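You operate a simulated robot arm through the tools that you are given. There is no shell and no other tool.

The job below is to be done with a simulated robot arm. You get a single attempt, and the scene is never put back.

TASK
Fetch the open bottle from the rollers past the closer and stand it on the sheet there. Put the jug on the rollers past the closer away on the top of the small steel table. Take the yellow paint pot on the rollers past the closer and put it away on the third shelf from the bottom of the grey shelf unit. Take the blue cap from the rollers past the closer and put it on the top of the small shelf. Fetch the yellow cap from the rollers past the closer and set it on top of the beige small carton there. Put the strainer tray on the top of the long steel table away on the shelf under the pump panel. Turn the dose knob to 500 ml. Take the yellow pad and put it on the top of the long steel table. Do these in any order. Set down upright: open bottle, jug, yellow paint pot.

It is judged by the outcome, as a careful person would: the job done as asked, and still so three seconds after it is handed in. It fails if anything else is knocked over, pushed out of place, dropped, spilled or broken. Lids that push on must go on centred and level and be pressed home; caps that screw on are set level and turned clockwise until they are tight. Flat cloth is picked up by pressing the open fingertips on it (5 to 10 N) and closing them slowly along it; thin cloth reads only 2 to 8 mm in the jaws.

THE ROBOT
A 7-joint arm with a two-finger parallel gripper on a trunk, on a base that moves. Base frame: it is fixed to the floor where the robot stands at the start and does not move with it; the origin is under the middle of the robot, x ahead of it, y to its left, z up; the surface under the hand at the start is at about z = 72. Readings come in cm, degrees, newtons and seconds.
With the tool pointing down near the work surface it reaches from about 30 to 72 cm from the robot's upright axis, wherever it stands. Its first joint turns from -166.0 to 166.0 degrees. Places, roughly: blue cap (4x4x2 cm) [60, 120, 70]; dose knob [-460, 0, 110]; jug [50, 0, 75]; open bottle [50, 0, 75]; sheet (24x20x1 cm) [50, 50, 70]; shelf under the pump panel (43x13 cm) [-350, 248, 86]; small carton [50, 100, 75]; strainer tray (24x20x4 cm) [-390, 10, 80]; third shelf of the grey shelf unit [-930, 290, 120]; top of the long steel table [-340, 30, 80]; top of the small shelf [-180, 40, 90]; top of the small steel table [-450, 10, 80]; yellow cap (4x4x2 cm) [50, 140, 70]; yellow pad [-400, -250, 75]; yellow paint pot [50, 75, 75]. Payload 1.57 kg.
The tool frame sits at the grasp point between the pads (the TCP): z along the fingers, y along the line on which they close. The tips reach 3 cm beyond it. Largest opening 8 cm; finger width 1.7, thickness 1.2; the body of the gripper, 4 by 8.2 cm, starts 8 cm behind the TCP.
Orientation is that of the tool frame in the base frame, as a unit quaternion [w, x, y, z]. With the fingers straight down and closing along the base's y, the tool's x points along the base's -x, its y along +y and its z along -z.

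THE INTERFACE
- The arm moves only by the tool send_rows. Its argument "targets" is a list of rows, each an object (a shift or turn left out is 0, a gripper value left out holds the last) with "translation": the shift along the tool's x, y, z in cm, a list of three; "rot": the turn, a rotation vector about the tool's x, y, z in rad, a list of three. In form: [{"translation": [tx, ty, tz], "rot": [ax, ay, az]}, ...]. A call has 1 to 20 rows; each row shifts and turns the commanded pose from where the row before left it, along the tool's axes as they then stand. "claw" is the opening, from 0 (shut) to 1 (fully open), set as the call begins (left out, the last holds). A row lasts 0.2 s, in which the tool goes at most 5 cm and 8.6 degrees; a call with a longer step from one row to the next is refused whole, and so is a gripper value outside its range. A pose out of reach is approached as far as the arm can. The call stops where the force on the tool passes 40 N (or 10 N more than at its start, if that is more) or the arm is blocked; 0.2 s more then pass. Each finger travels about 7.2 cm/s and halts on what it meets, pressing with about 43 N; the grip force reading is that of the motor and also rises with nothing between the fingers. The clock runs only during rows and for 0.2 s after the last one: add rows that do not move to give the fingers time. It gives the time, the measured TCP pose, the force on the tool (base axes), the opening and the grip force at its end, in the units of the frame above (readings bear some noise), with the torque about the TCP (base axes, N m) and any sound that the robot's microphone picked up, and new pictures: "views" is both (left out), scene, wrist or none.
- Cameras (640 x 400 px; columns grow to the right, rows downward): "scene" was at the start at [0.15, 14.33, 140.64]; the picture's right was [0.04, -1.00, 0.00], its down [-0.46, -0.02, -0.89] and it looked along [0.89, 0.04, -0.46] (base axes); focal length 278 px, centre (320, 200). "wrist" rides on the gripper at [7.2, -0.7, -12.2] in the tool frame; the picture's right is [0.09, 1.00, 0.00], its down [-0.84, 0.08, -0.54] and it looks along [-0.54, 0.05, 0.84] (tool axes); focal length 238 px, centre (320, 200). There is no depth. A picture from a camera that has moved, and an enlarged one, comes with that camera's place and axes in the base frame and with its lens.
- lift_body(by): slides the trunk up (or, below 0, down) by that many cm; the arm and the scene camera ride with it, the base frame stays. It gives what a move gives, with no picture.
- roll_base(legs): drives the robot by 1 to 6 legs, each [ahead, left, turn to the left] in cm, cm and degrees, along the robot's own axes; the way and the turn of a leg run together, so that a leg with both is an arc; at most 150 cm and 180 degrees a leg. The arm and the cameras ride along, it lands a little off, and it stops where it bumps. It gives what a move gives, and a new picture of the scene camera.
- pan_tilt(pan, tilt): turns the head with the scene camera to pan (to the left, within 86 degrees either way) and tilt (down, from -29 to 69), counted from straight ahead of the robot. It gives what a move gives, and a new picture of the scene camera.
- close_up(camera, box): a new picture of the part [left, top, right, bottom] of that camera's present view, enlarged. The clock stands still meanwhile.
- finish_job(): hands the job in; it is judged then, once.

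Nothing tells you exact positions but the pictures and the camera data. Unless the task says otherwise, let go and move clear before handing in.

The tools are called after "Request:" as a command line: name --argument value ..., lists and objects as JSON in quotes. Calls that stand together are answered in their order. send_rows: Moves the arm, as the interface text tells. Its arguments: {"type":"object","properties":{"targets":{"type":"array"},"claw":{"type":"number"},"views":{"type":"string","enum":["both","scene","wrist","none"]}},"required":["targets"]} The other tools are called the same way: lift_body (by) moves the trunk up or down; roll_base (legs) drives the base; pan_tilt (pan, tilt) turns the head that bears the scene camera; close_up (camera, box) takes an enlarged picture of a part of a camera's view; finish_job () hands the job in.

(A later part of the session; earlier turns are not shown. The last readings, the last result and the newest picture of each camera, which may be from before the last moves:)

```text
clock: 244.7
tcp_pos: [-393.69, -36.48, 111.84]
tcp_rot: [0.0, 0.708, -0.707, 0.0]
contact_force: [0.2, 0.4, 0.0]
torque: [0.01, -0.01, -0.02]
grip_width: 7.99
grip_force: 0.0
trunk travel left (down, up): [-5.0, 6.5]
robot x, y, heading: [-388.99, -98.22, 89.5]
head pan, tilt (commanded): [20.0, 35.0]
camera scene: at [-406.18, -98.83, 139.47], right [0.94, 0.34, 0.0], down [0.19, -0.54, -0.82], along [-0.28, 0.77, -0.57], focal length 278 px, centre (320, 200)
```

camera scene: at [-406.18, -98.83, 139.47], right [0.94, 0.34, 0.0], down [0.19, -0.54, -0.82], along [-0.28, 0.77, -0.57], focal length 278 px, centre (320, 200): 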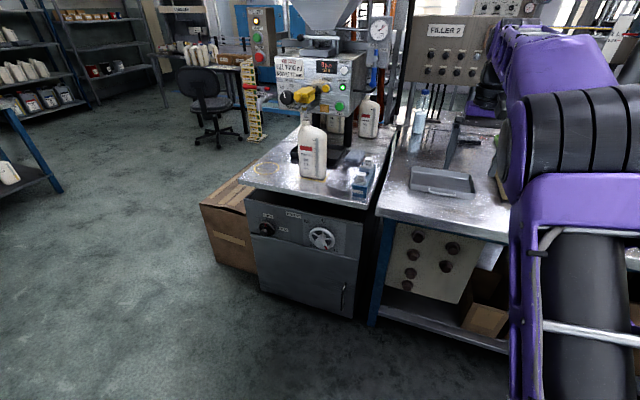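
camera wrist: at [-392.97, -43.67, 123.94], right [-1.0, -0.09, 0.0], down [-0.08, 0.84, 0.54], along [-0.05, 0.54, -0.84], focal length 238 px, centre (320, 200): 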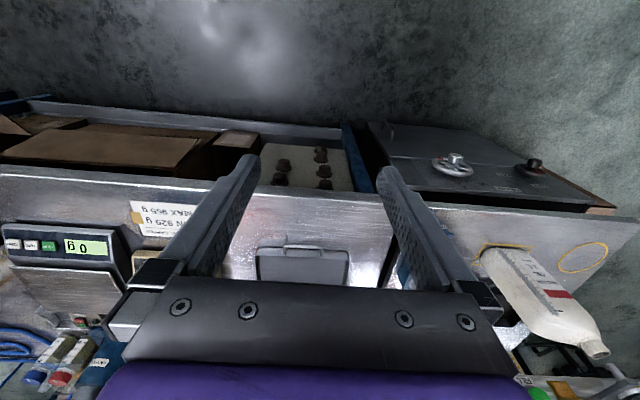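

Request:
close_up --camera "scene" --box '[380, 110, 540, 230]'

Request:
close_up --camera "wrist" --box '[220, 200, 400, 300]'

```text
3.33 times, centred on (460, 170) of scene
camera zoom: at [-406.18, -98.83, 139.47], right [0.94, 0.34, 0.0], down [0.19, -0.54, -0.82], along [-0.28, 0.77, -0.57], focal length 928 px, centre (-147, 300)
```

zoom: 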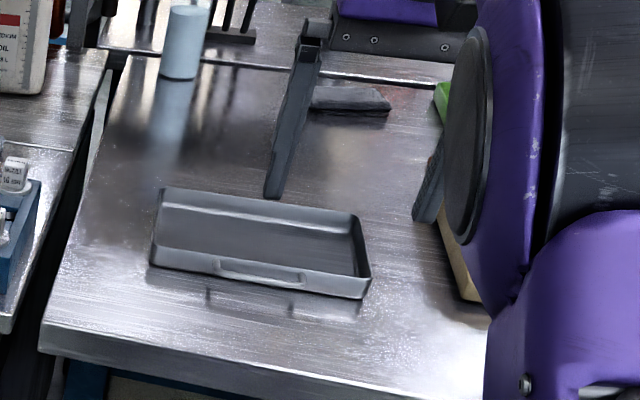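

```text
3.56 times, centred on (310, 250) of wrist
camera zoom: at [-392.97, -43.66, 123.93], right [-1.0, -0.09, 0.0], down [-0.08, 0.84, 0.54], along [-0.05, 0.54, -0.84], focal length 848 px, centre (356, 22)
```

zoom: 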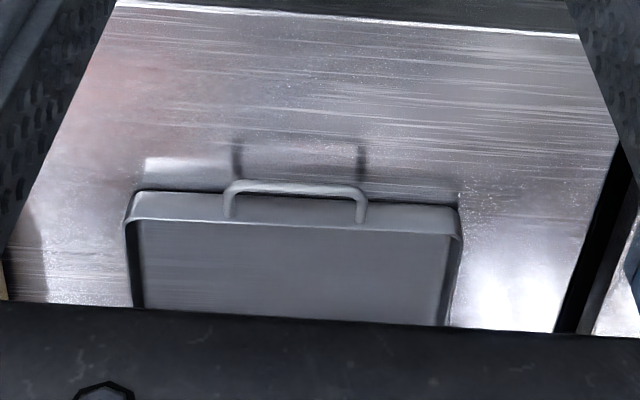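

The strainer tray has low walls and a front handle. I'll pull the hand back so the wrist camera can see the whole tray.

Request:
pan_tilt --pan 70 --tilt 35

Request:
send_rows --targets '[{"translation": [3, 0, 0]}, {"translation": [4, 0, 0]}, {"translation": [4, 0, 0]}, {"translation": [3, 0, 0]}, {"translation": [0, 0, 0]}, {"translation": [0, 0, 0]}]' --views "wrist"

Request:
close_up --camera "wrist" --box '[220, 120, 420, 260]'

```text
clock: 245.9
tcp_pos: [-393.71, -36.62, 111.71]
tcp_rot: [0.0, 0.708, -0.706, 0.001]
contact_force: [0.3, -0.8, -0.3]
torque: [0.03, -0.02, 0.01]
grip_width: 7.98
grip_force: 0.1
trunk travel left (down, up): [-5.0, 6.5]
robot x, y, heading: [-389.3, -98.26, 89.9]
head pan, tilt (commanded): [70.0, 35.0]
camera scene: at [-411.46, -104.06, 139.47], right [0.35, 0.94, 0.0], down [0.54, -0.2, -0.82], along [-0.77, 0.28, -0.57], focal length 278 px, centre (320, 200)
```

scene: 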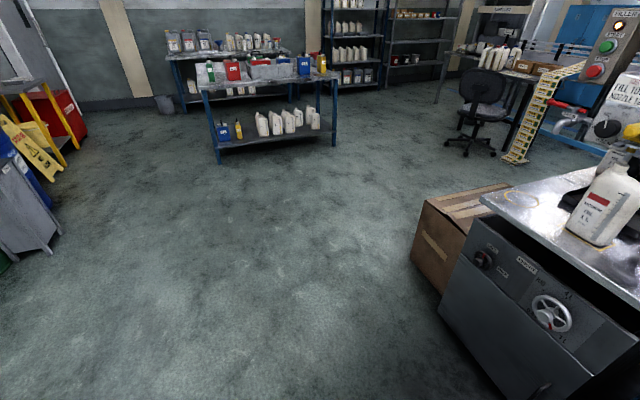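

```text
clock: 247.3
tcp_pos: [-393.66, -50.4, 111.94]
tcp_rot: [0.0, 0.708, -0.706, 0.0]
contact_force: [-0.3, -0.3, 0.2]
torque: [0.01, -0.01, 0.0]
grip_width: 7.99
grip_force: 0.1
trunk travel left (down, up): [-5.0, 6.5]
robot x, y, heading: [-389.14, -97.98, 89.7]
head pan, tilt (commanded): [70.0, 35.0]
camera wrist: at [-393.0, -57.67, 123.97], right [-1.0, -0.09, 0.0], down [-0.08, 0.84, 0.54], along [-0.05, 0.54, -0.84], focal length 238 px, centre (320, 200)
```

wrist: 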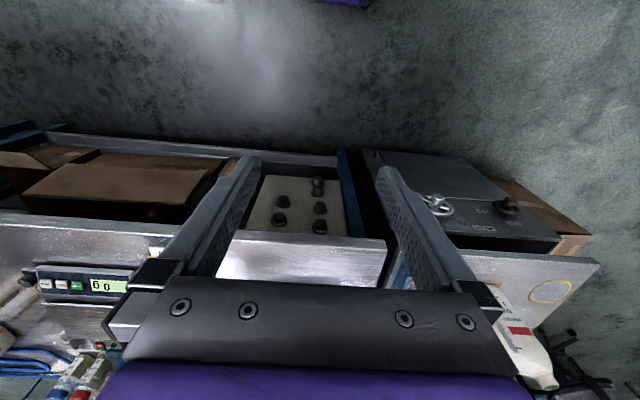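

```text
2.86 times, centred on (320, 190) of wrist
camera zoom: at [-393.0, -57.67, 123.97], right [-1.0, -0.09, 0.0], down [-0.08, 0.84, 0.54], along [-0.05, 0.54, -0.84], focal length 681 px, centre (320, 229)
```

zoom: 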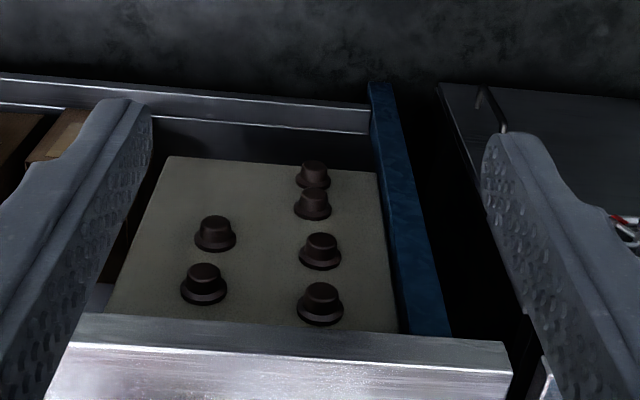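

Request:
roll_base --legs '[[30, 0, 0]]'

Request:
send_rows --targets '[{"translation": [-4, 0, 0]}, {"translation": [-4, 0, 0]}, {"translation": [-4, 0, 0]}, {"translation": [0, 0, 0]}, {"translation": [0, 0, 0]}]' --views "wrist"

Request:
close_up --camera "wrist" --box '[220, 120, 420, 260]'

```text
clock: 249.4
tcp_pos: [-393.55, -20.57, 111.77]
tcp_rot: [0.001, 0.708, -0.707, 0.0]
contact_force: [0.5, -0.3, 0.0]
torque: [0.0, -0.01, -0.03]
grip_width: 8.0
grip_force: 0.2
trunk travel left (down, up): [-5.0, 6.5]
robot x, y, heading: [-388.82, -68.23, 89.7]
head pan, tilt (commanded): [70.0, 35.0]
camera scene: at [-411.32, -74.15, 139.47], right [0.35, 0.94, 0.0], down [0.54, -0.2, -0.82], along [-0.77, 0.28, -0.57], focal length 278 px, centre (320, 200)
```

scene: 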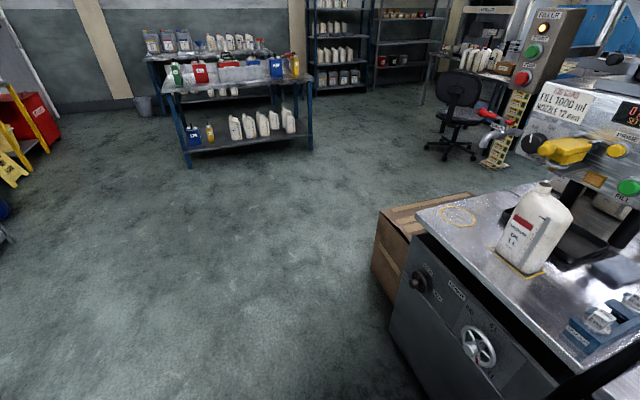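

```text
clock: 250.6
tcp_pos: [-393.73, -8.48, 111.97]
tcp_rot: [-0.001, 0.708, -0.707, 0.0]
contact_force: [0.1, 0.2, -0.1]
torque: [0.0, 0.04, -0.03]
grip_width: 7.96
grip_force: 0.0
trunk travel left (down, up): [-5.0, 6.5]
robot x, y, heading: [-388.85, -67.78, 89.9]
head pan, tilt (commanded): [70.0, 35.0]
camera wrist: at [-392.97, -15.65, 124.05], right [-1.0, -0.09, 0.0], down [-0.08, 0.84, 0.54], along [-0.05, 0.54, -0.84], focal length 238 px, centre (320, 200)
```

wrist: 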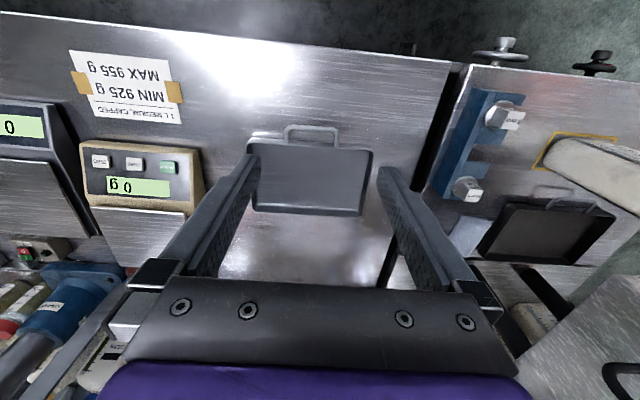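

```text
2.86 times, centred on (320, 190) of wrist
camera zoom: at [-392.97, -15.65, 124.05], right [-1.0, -0.09, 0.0], down [-0.08, 0.84, 0.54], along [-0.05, 0.54, -0.84], focal length 681 px, centre (320, 229)
```

zoom: 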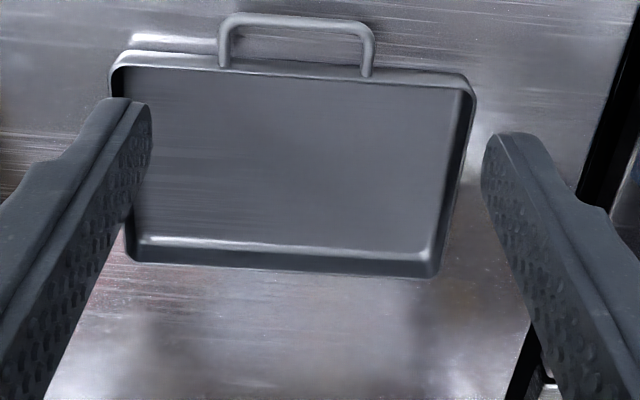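

I can now see the tray fully: body about x −404…−381.7, y −0.7…14, rim z≈84, handle on the front side. I'll rotate the gripper 90° so it closes along y and can pinch the front wall inside the handle loop.

Request:
send_rows --targets '[{"rot": [0, 0, 0.143]}, {"rot": [0, 0, 0.143]}, {"rot": [0, 0, 0.143]}, {"rot": [0, 0, 0.143]}, {"rot": [0, 0, 0.143]}, {"rot": [0, 0, 0.143]}, {"rot": [0, 0, 0.143]}, {"rot": [0, 0, 0.143]}, {"rot": [0, 0, 0.143]}, {"rot": [0, 0, 0.143]}, {"rot": [0, 0, 0.141]}, {"translation": [0, 0, 0]}]' --claw 0.5 --views "wrist"

```text
clock: 253.2
tcp_pos: [-393.65, -8.59, 111.88]
tcp_rot: [0.001, -0.001, 1.0, 0.0]
contact_force: [0.5, 1.1, 0.0]
torque: [0.03, 0.02, 0.0]
grip_width: 4.0
grip_force: 0.1
trunk travel left (down, up): [-5.0, 6.5]
robot x, y, heading: [-388.97, -68.12, 90.1]
head pan, tilt (commanded): [70.0, 35.0]
camera wrist: at [-400.82, -9.2, 124.01], right [-0.09, 1.0, 0.0], down [0.84, 0.08, 0.54], along [0.54, 0.05, -0.84], focal length 238 px, centre (320, 200)
```

wrist: 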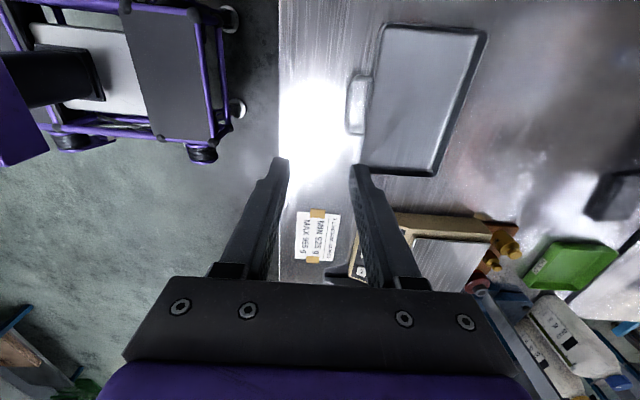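

Request:
send_rows --targets '[{"translation": [0, 2, 2], "rot": [0, 0, -0.044]}, {"translation": [0, 2.5, 3]}, {"translation": [-0.3, 2.5, 4]}, {"translation": [-0.5, 1.3, 4]}, {"translation": [0, 0, 4]}, {"translation": [0, 0, 2]}, {"translation": [0, 0, 0]}, {"translation": [0, 0, 0]}]' --claw 0.4 --views "wrist"

Request:
close_up --camera "wrist" --box '[230, 60, 430, 240]'

```text
clock: 255.0
tcp_pos: [-393.22, -0.24, 92.79]
tcp_rot: [0.0, -0.024, 1.0, 0.001]
contact_force: [0.1, 0.0, 0.2]
torque: [0.02, 0.0, 0.0]
grip_width: 3.21
grip_force: 0.1
trunk travel left (down, up): [-5.0, 6.5]
robot x, y, heading: [-388.96, -68.3, 89.8]
head pan, tilt (commanded): [70.0, 35.0]
camera wrist: at [-400.32, -1.2, 104.98], right [-0.14, 0.99, 0.0], down [0.83, 0.12, 0.54], along [0.54, 0.08, -0.84], focal length 238 px, centre (320, 200)
```

wrist: 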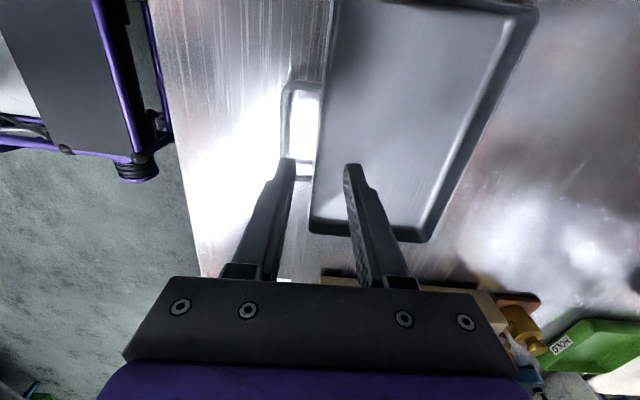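

```text
2.22 times, centred on (330, 150) of wrist
camera zoom: at [-400.32, -1.2, 104.98], right [-0.14, 0.99, 0.0], down [0.83, 0.12, 0.54], along [0.54, 0.08, -0.84], focal length 530 px, centre (298, 311)
```

zoom: 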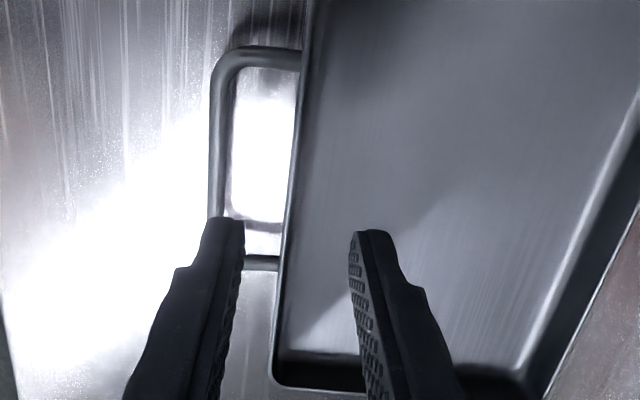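

The wall is centred; the handle bar is only ~2.4 cm off the wall, so I'll use a 2 cm opening, shift slightly inward and descend.

Request:
send_rows --targets '[{"translation": [0, 0.2, 0]}, {"translation": [0, 0, 0]}, {"translation": [0, 0, 2]}, {"translation": [0, 0, 2]}, {"translation": [0, 0, 1]}, {"translation": [0, 0, 0]}]' --claw 0.25 --views "wrist"

Request:
close_up --camera "wrist" --box '[230, 60, 430, 240]'

```text
clock: 256.4
tcp_pos: [-393.23, -0.04, 87.74]
tcp_rot: [0.0, -0.023, 1.0, 0.0]
contact_force: [-1.1, -0.2, 0.7]
torque: [0.01, 0.03, 0.02]
grip_width: 2.02
grip_force: 0.1
trunk travel left (down, up): [-5.0, 6.5]
robot x, y, heading: [-389.27, -68.14, 89.9]
head pan, tilt (commanded): [70.0, 35.0]
camera wrist: at [-400.3, -1.06, 99.99], right [-0.14, 0.99, 0.0], down [0.83, 0.12, 0.54], along [0.54, 0.08, -0.84], focal length 238 px, centre (320, 200)
```

wrist: 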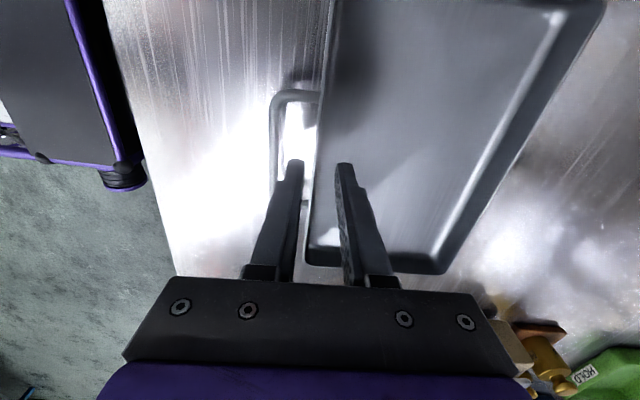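

```text
2.22 times, centred on (330, 150) of wrist
camera zoom: at [-400.3, -1.06, 99.99], right [-0.14, 0.99, 0.0], down [0.83, 0.12, 0.54], along [0.54, 0.08, -0.84], focal length 530 px, centre (298, 311)
```

zoom: 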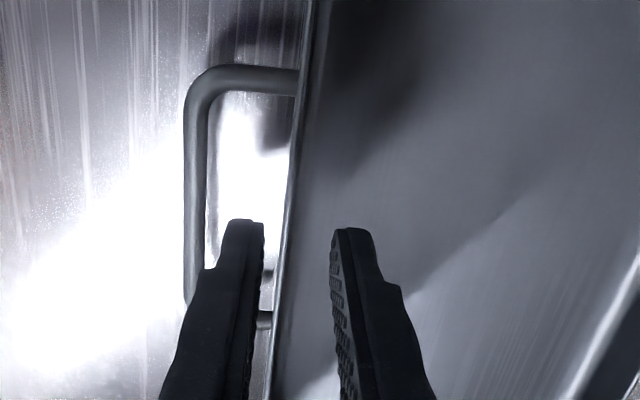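

Request:
send_rows --targets '[{"translation": [0, 0, 1]}, {"translation": [0, 0, 1]}, {"translation": [0, 0, 0.7]}, {"translation": [0, 0, 0.5]}, {"translation": [0, 0, 0]}]' --claw 0.25 --views "wrist"

Request:
close_up --camera "wrist" --box '[230, 60, 430, 240]'

```text
clock: 257.6
tcp_pos: [-393.09, -0.0, 84.56]
tcp_rot: [0.0, -0.024, 1.0, -0.001]
contact_force: [0.1, 0.2, -0.1]
torque: [0.0, 0.0, 0.01]
grip_width: 2.0
grip_force: 0.1
trunk travel left (down, up): [-5.0, 6.5]
robot x, y, heading: [-388.77, -67.63, 89.8]
head pan, tilt (commanded): [70.0, 35.0]
camera wrist: at [-400.27, -1.0, 96.77], right [-0.14, 0.99, 0.0], down [0.83, 0.12, 0.54], along [0.54, 0.08, -0.84], focal length 238 px, centre (320, 200)
```

wrist: 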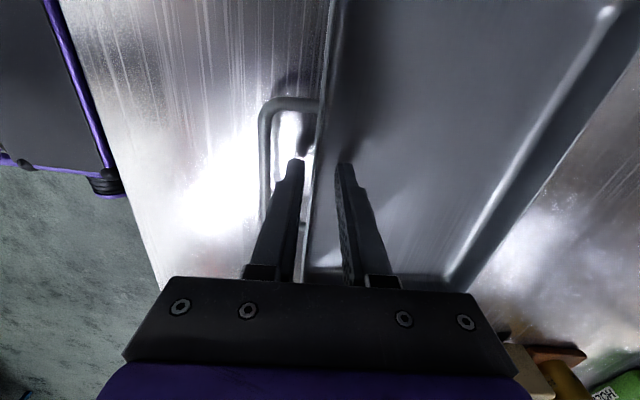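

```text
2.22 times, centred on (330, 150) of wrist
camera zoom: at [-400.27, -1.0, 96.77], right [-0.14, 0.99, 0.0], down [0.83, 0.12, 0.54], along [0.54, 0.08, -0.84], focal length 530 px, centre (298, 311)
```

zoom: 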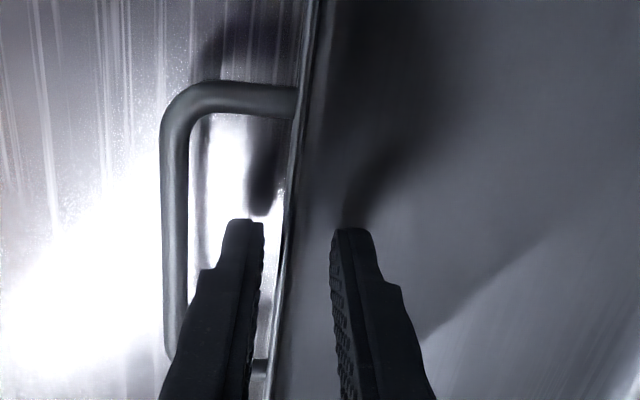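

Request:
send_rows --targets '[{"translation": [0, 0, 0.3]}, {"translation": [0, 0, 0.3]}, {"translation": [0, 0, 0]}]' --claw 0.25 --views "none"

Request:
send_rows --targets '[{"translation": [0, 0, 0]}, {"translation": [0, 0, 0]}, {"translation": [0, 0, 0]}, {"translation": [0, 0, 0]}]' --claw 0 --views "wrist"

```text
clock: 258.4
tcp_pos: [-393.11, 0.03, 84.03]
tcp_rot: [0.0, -0.023, 1.0, 0.0]
contact_force: [0.1, -0.8, 0.6]
torque: [0.04, 0.0, -0.02]
grip_width: 2.01
grip_force: 0.1
trunk travel left (down, up): [-5.0, 6.5]
robot x, y, heading: [-388.94, -68.16, 89.5]
head pan, tilt (commanded): [70.0, 35.0]
```

```text
clock: 259.4
tcp_pos: [-393.06, 0.04, 84.0]
tcp_rot: [0.0, -0.024, 1.0, 0.0]
contact_force: [-0.3, 0.1, -0.1]
torque: [-0.01, -0.05, -0.06]
grip_width: 0.25
grip_force: 23.7
trunk travel left (down, up): [-5.0, 6.5]
robot x, y, heading: [-388.78, -68.15, 89.8]
head pan, tilt (commanded): [70.0, 35.0]
camera wrist: at [-400.28, -0.99, 96.19], right [-0.14, 0.99, 0.0], down [0.83, 0.12, 0.54], along [0.54, 0.08, -0.84], focal length 238 px, centre (320, 200)
```

wrist: 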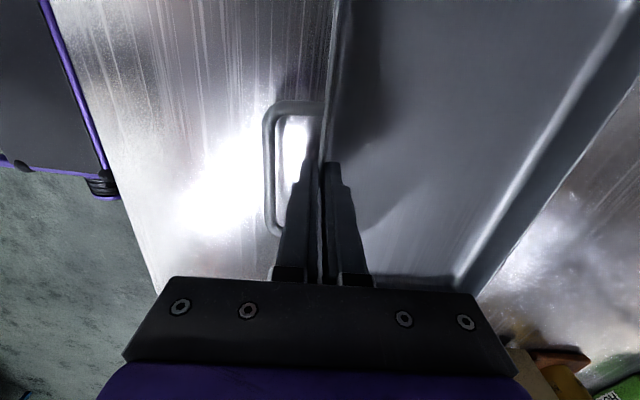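

The wall is pinched (0.25 cm). I'll lift a little and check for droop.

Request:
send_rows --targets '[{"translation": [0, 0, 0]}, {"translation": [0, 0, -0.5]}, {"translation": [0, 0, -1]}, {"translation": [0, 0, -1]}, {"translation": [0, 0, -0.5]}, {"translation": [0, 0, 0]}, {"translation": [0, 0, 0]}]' --views "wrist"

```text
clock: 261.0
tcp_pos: [-393.12, -0.0, 87.01]
tcp_rot: [0.0, -0.023, 1.0, -0.001]
contact_force: [0.0, -0.2, -1.5]
torque: [-0.1, -0.02, 0.04]
grip_width: 0.22
grip_force: 24.2
trunk travel left (down, up): [-5.0, 6.5]
robot x, y, heading: [-389.1, -68.37, 89.8]
head pan, tilt (commanded): [70.0, 35.0]
camera wrist: at [-400.27, -1.0, 99.19], right [-0.14, 0.99, 0.0], down [0.83, 0.12, 0.54], along [0.54, 0.08, -0.84], focal length 238 px, centre (320, 200)
```

wrist: 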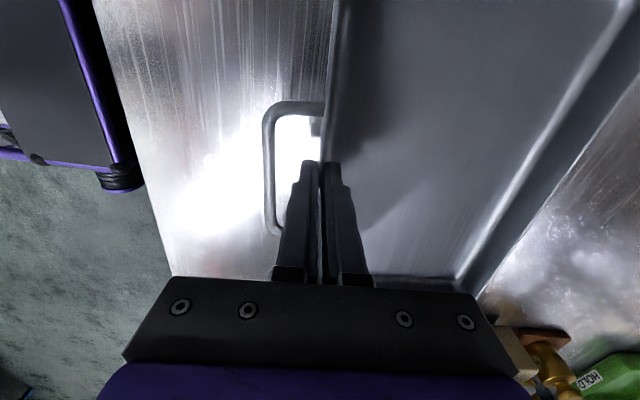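

The tray is very light (1.5 N) and held level. I'll raise it, retract, back away from the table, then take the open eastern route to the pump panel.

Request:
send_rows --targets '[{"translation": [0, 0, -2]}, {"translation": [0, 0, -3]}, {"translation": [0, 0, -3]}, {"translation": [0, -2, -3]}, {"translation": [0, -3, -3]}, {"translation": [0, -3, -2]}, {"translation": [0, -3, -1]}, {"translation": [0, -3, 0]}, {"translation": [0, -3, 0]}, {"translation": [0, -3, 0]}, {"translation": [0, -2, 0]}, {"translation": [0, 0, 0]}]' --views "wrist"

Request:
roll_base --legs '[[-30, 0, 0]]'

```text
clock: 263.6
tcp_pos: [-392.07, -21.87, 104.09]
tcp_rot: [0.0, -0.023, 1.0, 0.0]
contact_force: [1.0, -0.2, -2.2]
torque: [-0.06, 0.03, 0.01]
grip_width: 0.25
grip_force: 23.6
trunk travel left (down, up): [-5.0, 6.5]
robot x, y, heading: [-389.2, -68.41, 89.9]
head pan, tilt (commanded): [70.0, 35.0]
camera wrist: at [-399.22, -22.94, 116.17], right [-0.14, 0.99, 0.0], down [0.83, 0.12, 0.54], along [0.54, 0.08, -0.84], focal length 238 px, centre (320, 200)
```

wrist: 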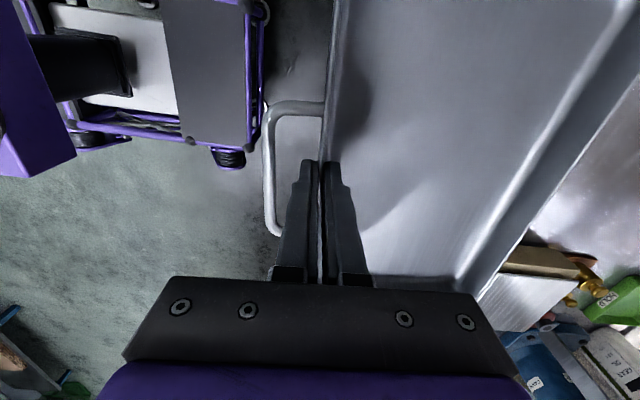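

```text
clock: 265.6
tcp_pos: [-391.99, -51.74, 104.01]
tcp_rot: [0.0, -0.022, 1.0, 0.0]
contact_force: [1.0, 0.1, -1.6]
torque: [-0.1, 0.01, 0.03]
grip_width: 0.26
grip_force: 24.3
trunk travel left (down, up): [-5.0, 6.5]
robot x, y, heading: [-389.46, -98.03, 89.5]
head pan, tilt (commanded): [70.0, 35.0]
camera scene: at [-411.5, -103.98, 139.47], right [0.35, 0.94, 0.0], down [0.54, -0.2, -0.82], along [-0.77, 0.29, -0.57], focal length 278 px, centre (320, 200)
```

scene: 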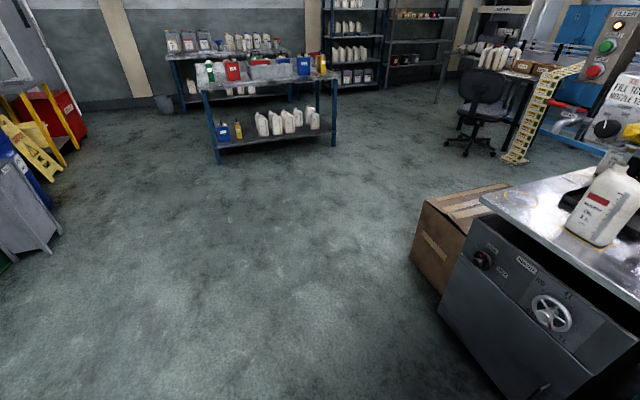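

Request:
roll_base --legs '[[0, -120, 0], [0, -120, 0], [0, -118, 0]]'

Request:
pan_tilt --pan 30 --tilt 35

```text
clock: 300.1
tcp_pos: [-32.81, -55.42, 103.97]
tcp_rot: [0.0, -0.021, 1.0, 0.0]
contact_force: [0.7, 0.3, -1.2]
torque: [-0.12, 0.01, -0.02]
grip_width: 0.26
grip_force: 23.8
trunk travel left (down, up): [-5.0, 6.5]
robot x, y, heading: [-30.34, -101.68, 89.8]
head pan, tilt (commanded): [70.0, 35.0]
camera scene: at [-52.37, -107.45, 139.47], right [0.35, 0.94, 0.0], down [0.54, -0.2, -0.82], along [-0.77, 0.29, -0.57], focal length 278 px, centre (320, 200)
```

scene: 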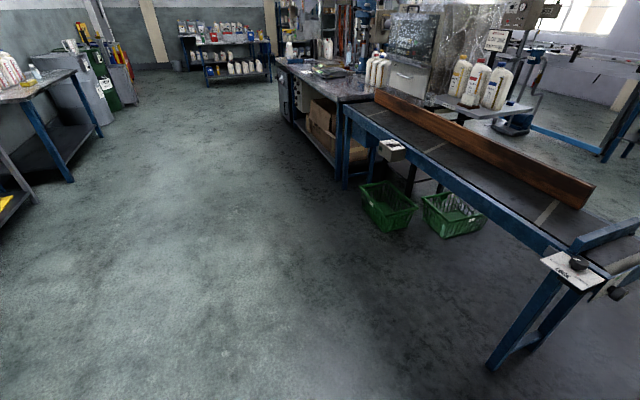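

```text
clock: 301.1
tcp_pos: [-32.89, -55.4, 104.03]
tcp_rot: [-0.001, -0.021, 1.0, 0.0]
contact_force: [0.4, -0.6, -0.9]
torque: [-0.12, -0.01, -0.01]
grip_width: 0.28
grip_force: 23.8
trunk travel left (down, up): [-5.0, 6.5]
robot x, y, heading: [-29.73, -101.72, 89.4]
head pan, tilt (commanded): [30.0, 35.0]
camera scene: at [-48.46, -102.87, 139.47], right [0.87, 0.49, 0.0], down [0.28, -0.5, -0.82], along [-0.4, 0.71, -0.57], focal length 278 px, centre (320, 200)
```

scene: 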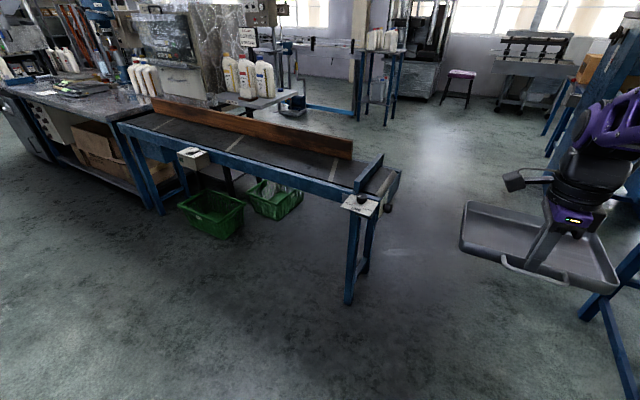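

Request:
roll_base --legs '[[130, 0, 0], [130, 0, 0]]'

Request:
roll_base --legs '[[0, 105, 0], [0, 105, 0], [0, 80, 0]]'

Request:
pan_tilt --pan 20 --tilt 25

```text
clock: 313.9
tcp_pos: [-29.96, 206.15, 104.05]
tcp_rot: [0.0, -0.014, 1.0, 0.0]
contact_force: [-0.2, -0.1, -1.7]
torque: [-0.09, -0.04, 0.02]
grip_width: 0.26
grip_force: 23.6
trunk travel left (down, up): [-5.0, 6.5]
robot x, y, heading: [-27.89, 159.84, 88.8]
head pan, tilt (commanded): [30.0, 35.0]
camera scene: at [-46.1, 158.89, 139.47], right [0.88, 0.48, 0.0], down [0.28, -0.5, -0.82], along [-0.39, 0.72, -0.57], focal length 278 px, centre (320, 200)
```

scene: 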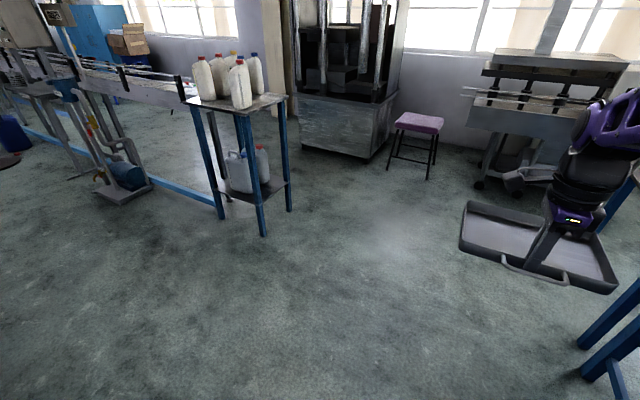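

```text
clock: 341.9
tcp_pos: [-319.46, 209.85, 104.0]
tcp_rot: [0.001, -0.02, 1.0, 0.0]
contact_force: [-0.8, -0.6, -1.8]
torque: [-0.14, 0.02, 0.0]
grip_width: 0.26
grip_force: 24.1
trunk travel left (down, up): [-5.0, 6.5]
robot x, y, heading: [-316.35, 163.93, 89.3]
head pan, tilt (commanded): [30.0, 35.0]
camera scene: at [-335.17, 162.37, 139.47], right [0.87, 0.49, 0.0], down [0.28, -0.5, -0.82], along [-0.4, 0.71, -0.57], focal length 278 px, centre (320, 200)
```

scene: 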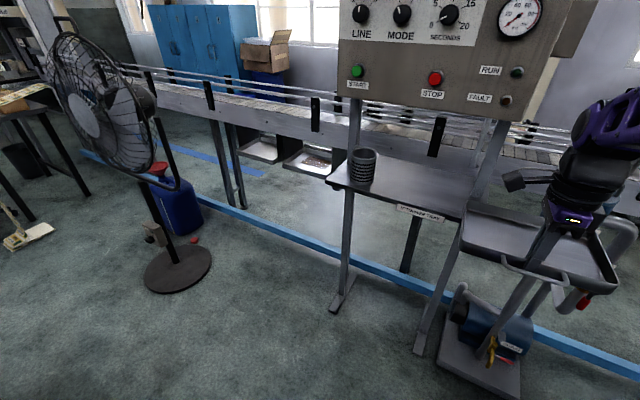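

```text
clock: 342.6
tcp_pos: [-319.37, 209.8, 104.0]
tcp_rot: [0.0, -0.02, 1.0, 0.0]
contact_force: [0.0, 0.2, -2.0]
torque: [-0.13, -0.01, 0.01]
grip_width: 0.25
grip_force: 23.6
trunk travel left (down, up): [-5.0, 6.5]
robot x, y, heading: [-316.92, 163.65, 89.6]
head pan, tilt (commanded): [20.0, 25.0]
camera scene: at [-333.91, 163.39, 141.04], right [0.94, 0.33, 0.0], down [0.14, -0.4, -0.91], along [-0.3, 0.85, -0.42], focal length 278 px, centre (320, 200)
```

scene: 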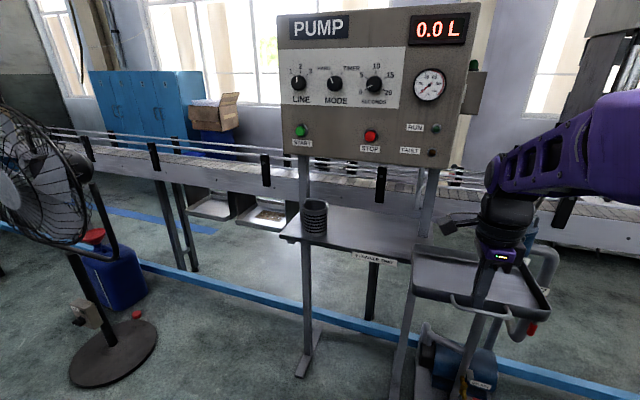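

Request:
close_up --camera "scene" --box '[260, 150, 480, 300]'

```text
2.67 times, centred on (370, 225) of scene
camera zoom: at [-333.91, 163.39, 141.04], right [0.94, 0.33, 0.0], down [0.14, -0.4, -0.91], along [-0.3, 0.85, -0.42], focal length 742 px, centre (187, 133)
```

zoom: 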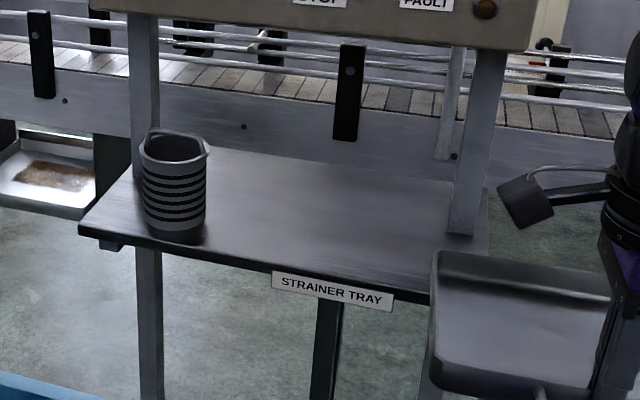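

The shelf is labelled "STRAINER TRAY"; a wire cup stands at its left (x≈−368…−359). Free span x≈−358…−330. I'll line up at x≈−345.

Request:
roll_base --legs '[[0, 27, 0], [13, 0, 0]]'

Request:
pan_tilt --pan 35 --tilt 30

Request:
send_rows --targets '[{"translation": [0, 0, 0], "rot": [0, 0, 0.035]}, {"translation": [0, 0, 0]}]' --views "wrist"

```text
clock: 346.6
tcp_pos: [-346.19, 223.21, 104.02]
tcp_rot: [0.0, -0.021, 1.0, 0.0]
contact_force: [0.9, -0.1, -1.3]
torque: [-0.13, -0.01, -0.02]
grip_width: 0.23
grip_force: 24.1
trunk travel left (down, up): [-5.0, 6.5]
robot x, y, heading: [-343.6, 177.28, 89.5]
head pan, tilt (commanded): [20.0, 25.0]
camera scene: at [-360.57, 176.65, 141.04], right [0.94, 0.33, 0.0], down [0.14, -0.4, -0.91], along [-0.3, 0.85, -0.42], focal length 278 px, centre (320, 200)
```

scene: 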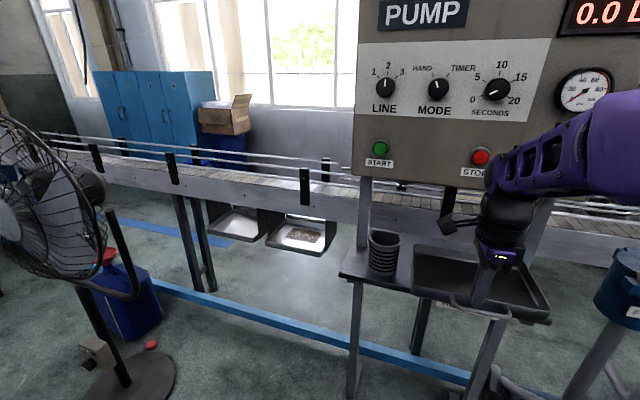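

```text
clock: 347.4
tcp_pos: [-346.16, 223.16, 104.02]
tcp_rot: [0.0, -0.021, 1.0, 0.0]
contact_force: [0.3, 1.0, -1.0]
torque: [-0.07, 0.02, -0.02]
grip_width: 0.22
grip_force: 23.5
trunk travel left (down, up): [-5.0, 6.5]
robot x, y, heading: [-343.42, 177.21, 89.4]
head pan, tilt (commanded): [35.0, 30.0]
camera scene: at [-362.61, 175.44, 140.25], right [0.82, 0.57, 0.0], down [0.28, -0.41, -0.87], along [-0.49, 0.71, -0.5], focal length 278 px, centre (320, 200)
```

scene: 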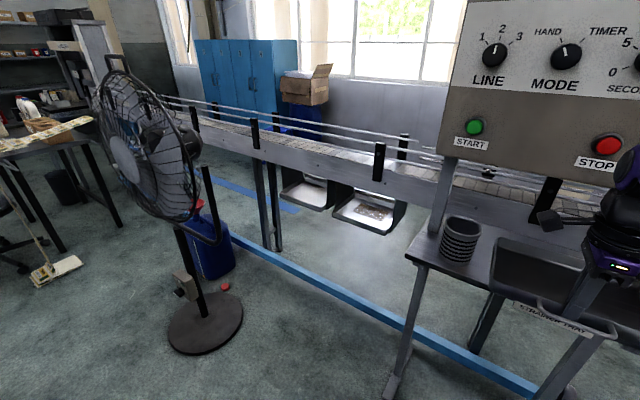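

```text
clock: 348.0
tcp_pos: [-346.22, 223.33, 103.98]
tcp_rot: [0.0, -0.003, 1.0, 0.0]
contact_force: [0.7, 0.0, -2.6]
torque: [-0.13, 0.0, 0.0]
grip_width: 0.24
grip_force: 23.9
trunk travel left (down, up): [-5.0, 6.5]
robot x, y, heading: [-343.45, 176.93, 89.4]
head pan, tilt (commanded): [35.0, 30.0]
camera wrist: at [-353.38, 222.5, 116.17], right [-0.1, 1.0, 0.0], down [0.84, 0.08, 0.54], along [0.54, 0.05, -0.84], focal length 238 px, centre (320, 200)
```

wrist: 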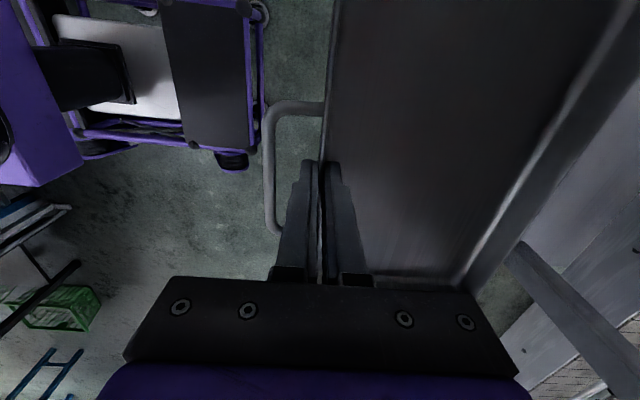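

Request:
send_rows --targets '[{"translation": [-0.5, 2, 0]}, {"translation": [-0.5, 3, 0]}, {"translation": [-0.5, 3, 0]}, {"translation": [-0.2, 3, 0]}, {"translation": [0, 3, 0]}, {"translation": [0, 3, 0]}, {"translation": [0, 2.2, 0]}, {"translation": [0, 0, 2]}, {"translation": [0, 0, 2]}, {"translation": [0, 0, 0]}, {"translation": [0, 0, 0]}]' --views "both"

```text
clock: 350.4
tcp_pos: [-344.68, 242.11, 100.25]
tcp_rot: [0.0, -0.003, 1.0, 0.001]
contact_force: [-0.2, 0.2, -0.4]
torque: [-0.15, 0.02, -0.02]
grip_width: 0.26
grip_force: 23.7
trunk travel left (down, up): [-5.0, 6.5]
robot x, y, heading: [-343.36, 177.11, 89.3]
head pan, tilt (commanded): [35.0, 30.0]
heard: click
camera scene: at [-362.59, 174.93, 140.23], right [0.82, 0.57, 0.0], down [0.28, -0.41, -0.87], along [-0.49, 0.72, -0.5], focal length 278 px, centre (320, 200)
camera wrist: at [-351.79, 241.32, 112.36], right [-0.1, 1.0, 0.0], down [0.84, 0.08, 0.54], along [0.54, 0.06, -0.84], focal length 238 px, centre (320, 200)
```

scene: 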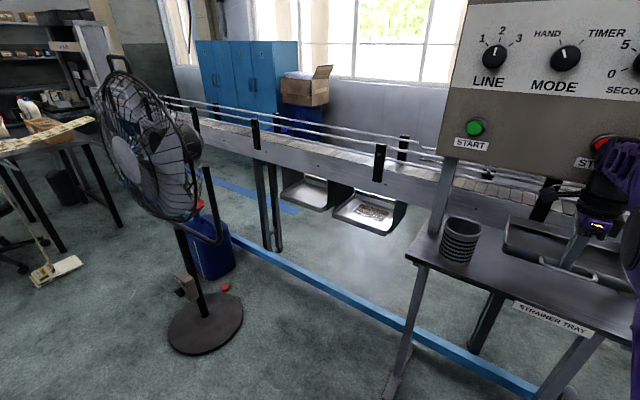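
wrist: 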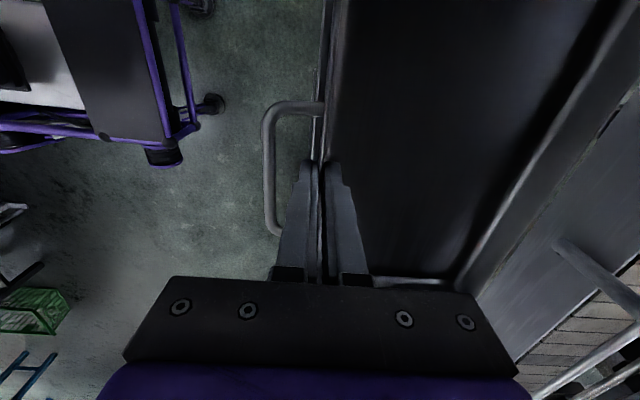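

I heard a click — possibly a panel button touched by the hand. I'll look closely before moving.

Request:
close_up --camera "scene" --box '[440, 90, 640, 300]'

Request:
pan_tilt --pan 15 --tilt 12

```text
1.90 times, centred on (540, 195) of scene
camera zoom: at [-362.59, 174.93, 140.23], right [0.82, 0.57, 0.0], down [0.28, -0.41, -0.87], along [-0.49, 0.72, -0.5], focal length 530 px, centre (-99, 210)
```

zoom: 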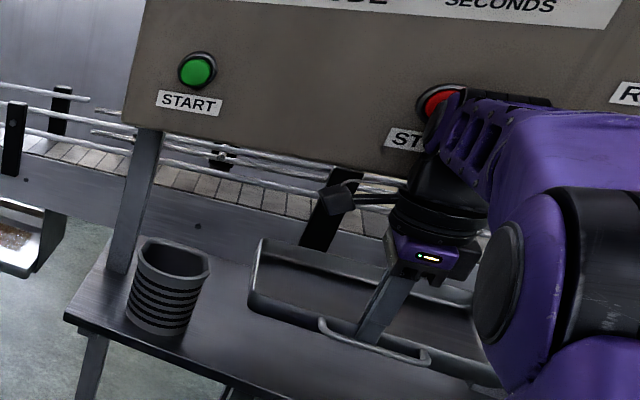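

```text
clock: 351.2
tcp_pos: [-344.49, 242.15, 99.99]
tcp_rot: [0.0, -0.001, 1.0, -0.001]
contact_force: [0.3, -0.3, -1.3]
torque: [-0.09, 0.02, 0.0]
grip_width: 0.27
grip_force: 24.2
trunk travel left (down, up): [-5.0, 6.5]
robot x, y, heading: [-343.37, 176.99, 89.5]
head pan, tilt (commanded): [15.0, 12.0]
camera scene: at [-359.74, 176.64, 143.15], right [0.97, 0.25, 0.0], down [0.05, -0.2, -0.98], along [-0.24, 0.95, -0.21], focal length 278 px, centre (320, 200)
```

scene: 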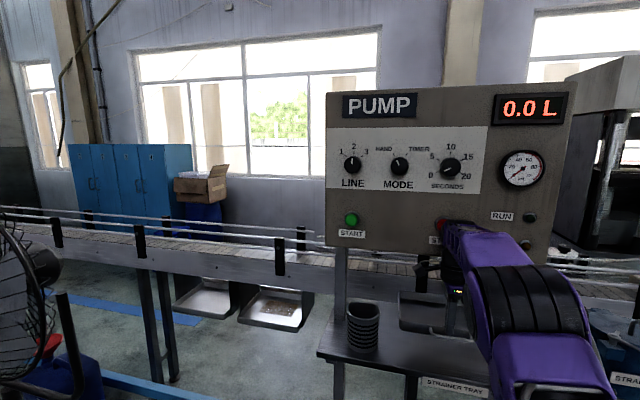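

The wrist brushed the STOP button (pump was already stopped, display 0.0 L). I'll back the hand off a few cm and check the button.

Request:
send_rows --targets '[{"translation": [0, -1.5, 0]}, {"translation": [0, -1.5, 0]}, {"translation": [0, -1.5, 0]}, {"translation": [0, 0, 0]}]' --views "scene"

Request:
close_up --camera "scene" --box '[320, 80, 600, 280]'

```text
clock: 352.2
tcp_pos: [-344.68, 237.83, 99.92]
tcp_rot: [0.0, -0.004, 1.0, 0.0]
contact_force: [0.4, -0.9, -0.9]
torque: [-0.12, 0.02, 0.02]
grip_width: 0.23
grip_force: 23.8
trunk travel left (down, up): [-5.0, 6.5]
robot x, y, heading: [-343.53, 176.82, 89.5]
head pan, tilt (commanded): [15.0, 12.0]
camera scene: at [-359.83, 177.0, 143.15], right [0.97, 0.25, 0.0], down [0.05, -0.2, -0.98], along [-0.24, 0.95, -0.21], focal length 278 px, centre (320, 200)
```

scene: 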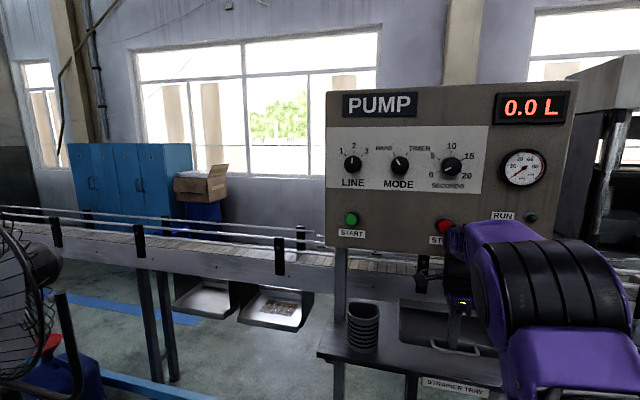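

```text
2.00 times, centred on (460, 180) of scene
camera zoom: at [-359.83, 177.0, 143.15], right [0.97, 0.25, 0.0], down [0.05, -0.2, -0.98], along [-0.24, 0.95, -0.21], focal length 557 px, centre (40, 240)
```

zoom: 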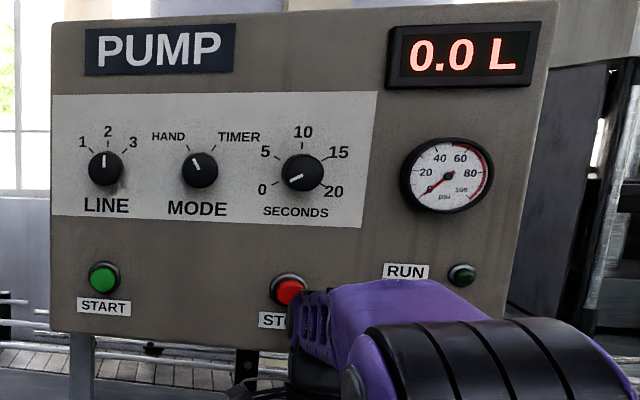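

STOP is a momentary button and nothing changed. I'll lower the tray with the hand kept about 3 cm farther from the panel.

Request:
send_rows --targets '[{"translation": [0, 1, 1]}, {"translation": [0, 0, 2]}, {"translation": [0, 0, 2]}, {"translation": [0, 0, 1.5]}, {"translation": [0, 0, 1]}, {"translation": [0, 0, 0.5]}, {"translation": [0, 0, 0]}]' --views "both"

```text
clock: 353.9
tcp_pos: [-344.65, 238.88, 92.05]
tcp_rot: [0.0, -0.002, 1.0, 0.0]
contact_force: [0.6, 0.6, -1.4]
torque: [-0.13, 0.0, -0.03]
grip_width: 0.26
grip_force: 24.2
trunk travel left (down, up): [-5.0, 6.5]
robot x, y, heading: [-343.26, 176.87, 89.5]
head pan, tilt (commanded): [15.0, 12.0]
camera scene: at [-359.83, 177.01, 143.15], right [0.97, 0.25, 0.0], down [0.05, -0.2, -0.98], along [-0.24, 0.95, -0.21], focal length 278 px, centre (320, 200)
camera wrist: at [-351.78, 238.15, 104.19], right [-0.1, 1.0, 0.0], down [0.84, 0.08, 0.54], along [0.54, 0.05, -0.84], focal length 238 px, centre (320, 200)
```

scene: 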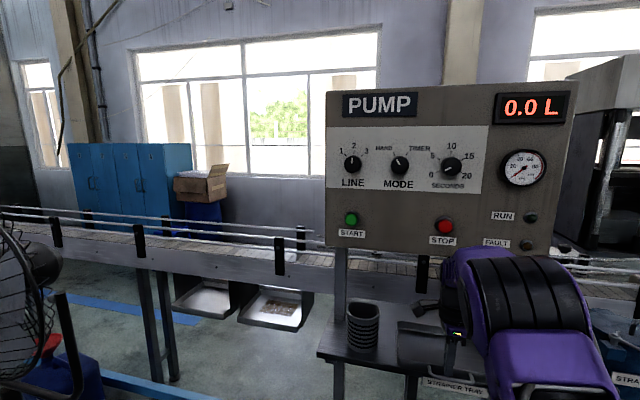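
wrist: 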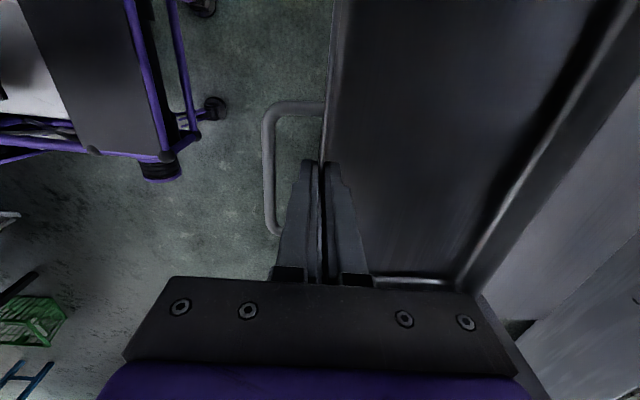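

Request:
send_rows --targets '[{"translation": [0, 0, 0.4]}, {"translation": [0, 0, 0.4]}, {"translation": [0, 0, 0.3]}, {"translation": [0, 0, 0.3]}, {"translation": [0, 0, 0]}]' --views "none"

```text
clock: 355.1
tcp_pos: [-344.6, 238.88, 90.59]
tcp_rot: [0.0, -0.003, 1.0, -0.001]
contact_force: [0.2, -0.2, -1.2]
torque: [-0.1, -0.01, -0.02]
grip_width: 0.26
grip_force: 24.3
trunk travel left (down, up): [-5.0, 6.5]
robot x, y, heading: [-343.32, 176.97, 89.6]
head pan, tilt (commanded): [15.0, 12.0]
```

Request:
send_rows --targets '[{"translation": [0, 0, 0.25]}, {"translation": [0, 0, 0.25]}, {"translation": [0, 0, 0.2]}, {"translation": [0, 0, 0]}]' --views "none"

```text
clock: 356.1
tcp_pos: [-344.67, 239.02, 90.04]
tcp_rot: [0.0, -0.004, 1.0, 0.002]
contact_force: [0.9, -0.9, 4.3]
torque: [0.04, -0.13, -0.02]
grip_width: 0.26
grip_force: 24.0
trunk travel left (down, up): [-5.0, 6.5]
robot x, y, heading: [-343.46, 176.95, 89.3]
head pan, tilt (commanded): [15.0, 12.0]
```

Request:
close_up --camera "scene" --box '[310, 250, 520, 400]'

```text
2.67 times, centred on (415, 325) of scene
camera zoom: at [-359.83, 176.96, 143.16], right [0.97, 0.25, 0.0], down [0.05, -0.2, -0.98], along [-0.24, 0.95, -0.21], focal length 742 px, centre (67, -133)
```

zoom: 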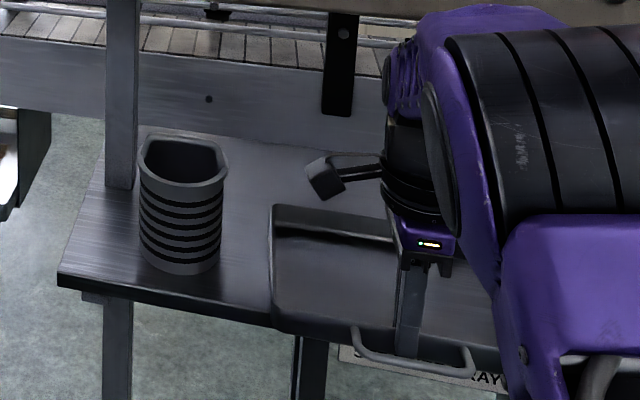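

The tray rests on its shelf. I'll open slightly and lift straight out.

Request:
send_rows --targets '[{"translation": [0, 0, 0]}, {"translation": [0, 0, 0]}, {"translation": [0, 0, -1]}, {"translation": [0, 0, -2]}, {"translation": [0, -0.5, -3]}, {"translation": [0, -2, -2]}, {"translation": [0, -4, 0]}, {"translation": [0, -4, 0]}, {"translation": [0, -4, 0]}, {"translation": [0, 0, 0]}]' --claw 0.22 --views "both"

Request:
close_up --camera "scene" --box '[310, 200, 600, 400]'

```text
clock: 358.2
tcp_pos: [-344.49, 224.4, 97.9]
tcp_rot: [0.0, -0.003, 1.0, 0.0]
contact_force: [-1.0, -1.0, -0.1]
torque: [0.01, 0.01, 0.0]
grip_width: 1.75
grip_force: 0.0
trunk travel left (down, up): [-5.0, 6.5]
robot x, y, heading: [-343.36, 176.75, 89.5]
head pan, tilt (commanded): [15.0, 12.0]
camera scene: at [-359.82, 176.98, 143.15], right [0.97, 0.25, 0.0], down [0.05, -0.2, -0.98], along [-0.24, 0.95, -0.21], focal length 278 px, centre (320, 200)
camera wrist: at [-351.73, 223.7, 110.03], right [-0.1, 1.0, 0.0], down [0.84, 0.08, 0.54], along [0.54, 0.05, -0.84], focal length 238 px, centre (320, 200)
```

scene: 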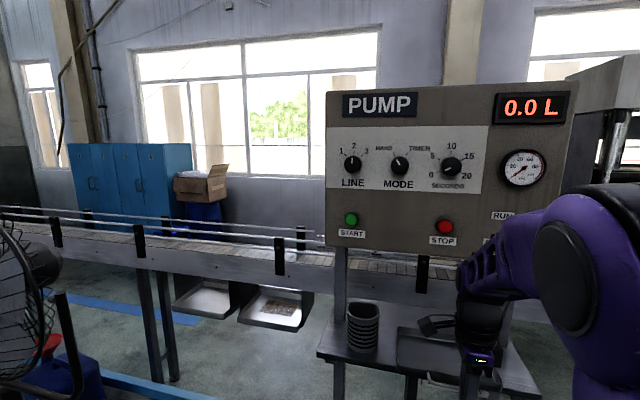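
wrist: 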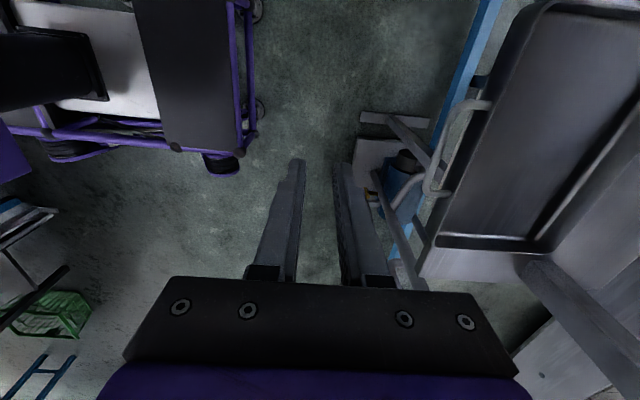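

```text
2.00 times, centred on (455, 300) of scene
camera zoom: at [-359.82, 176.98, 143.15], right [0.97, 0.25, 0.0], down [0.05, -0.2, -0.98], along [-0.24, 0.95, -0.21], focal length 557 px, centre (50, 0)
```

zoom: 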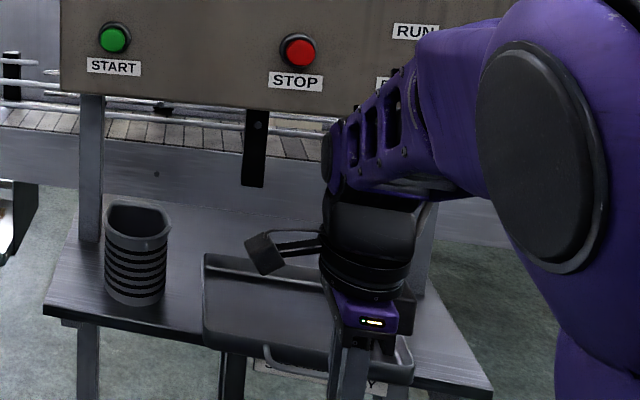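

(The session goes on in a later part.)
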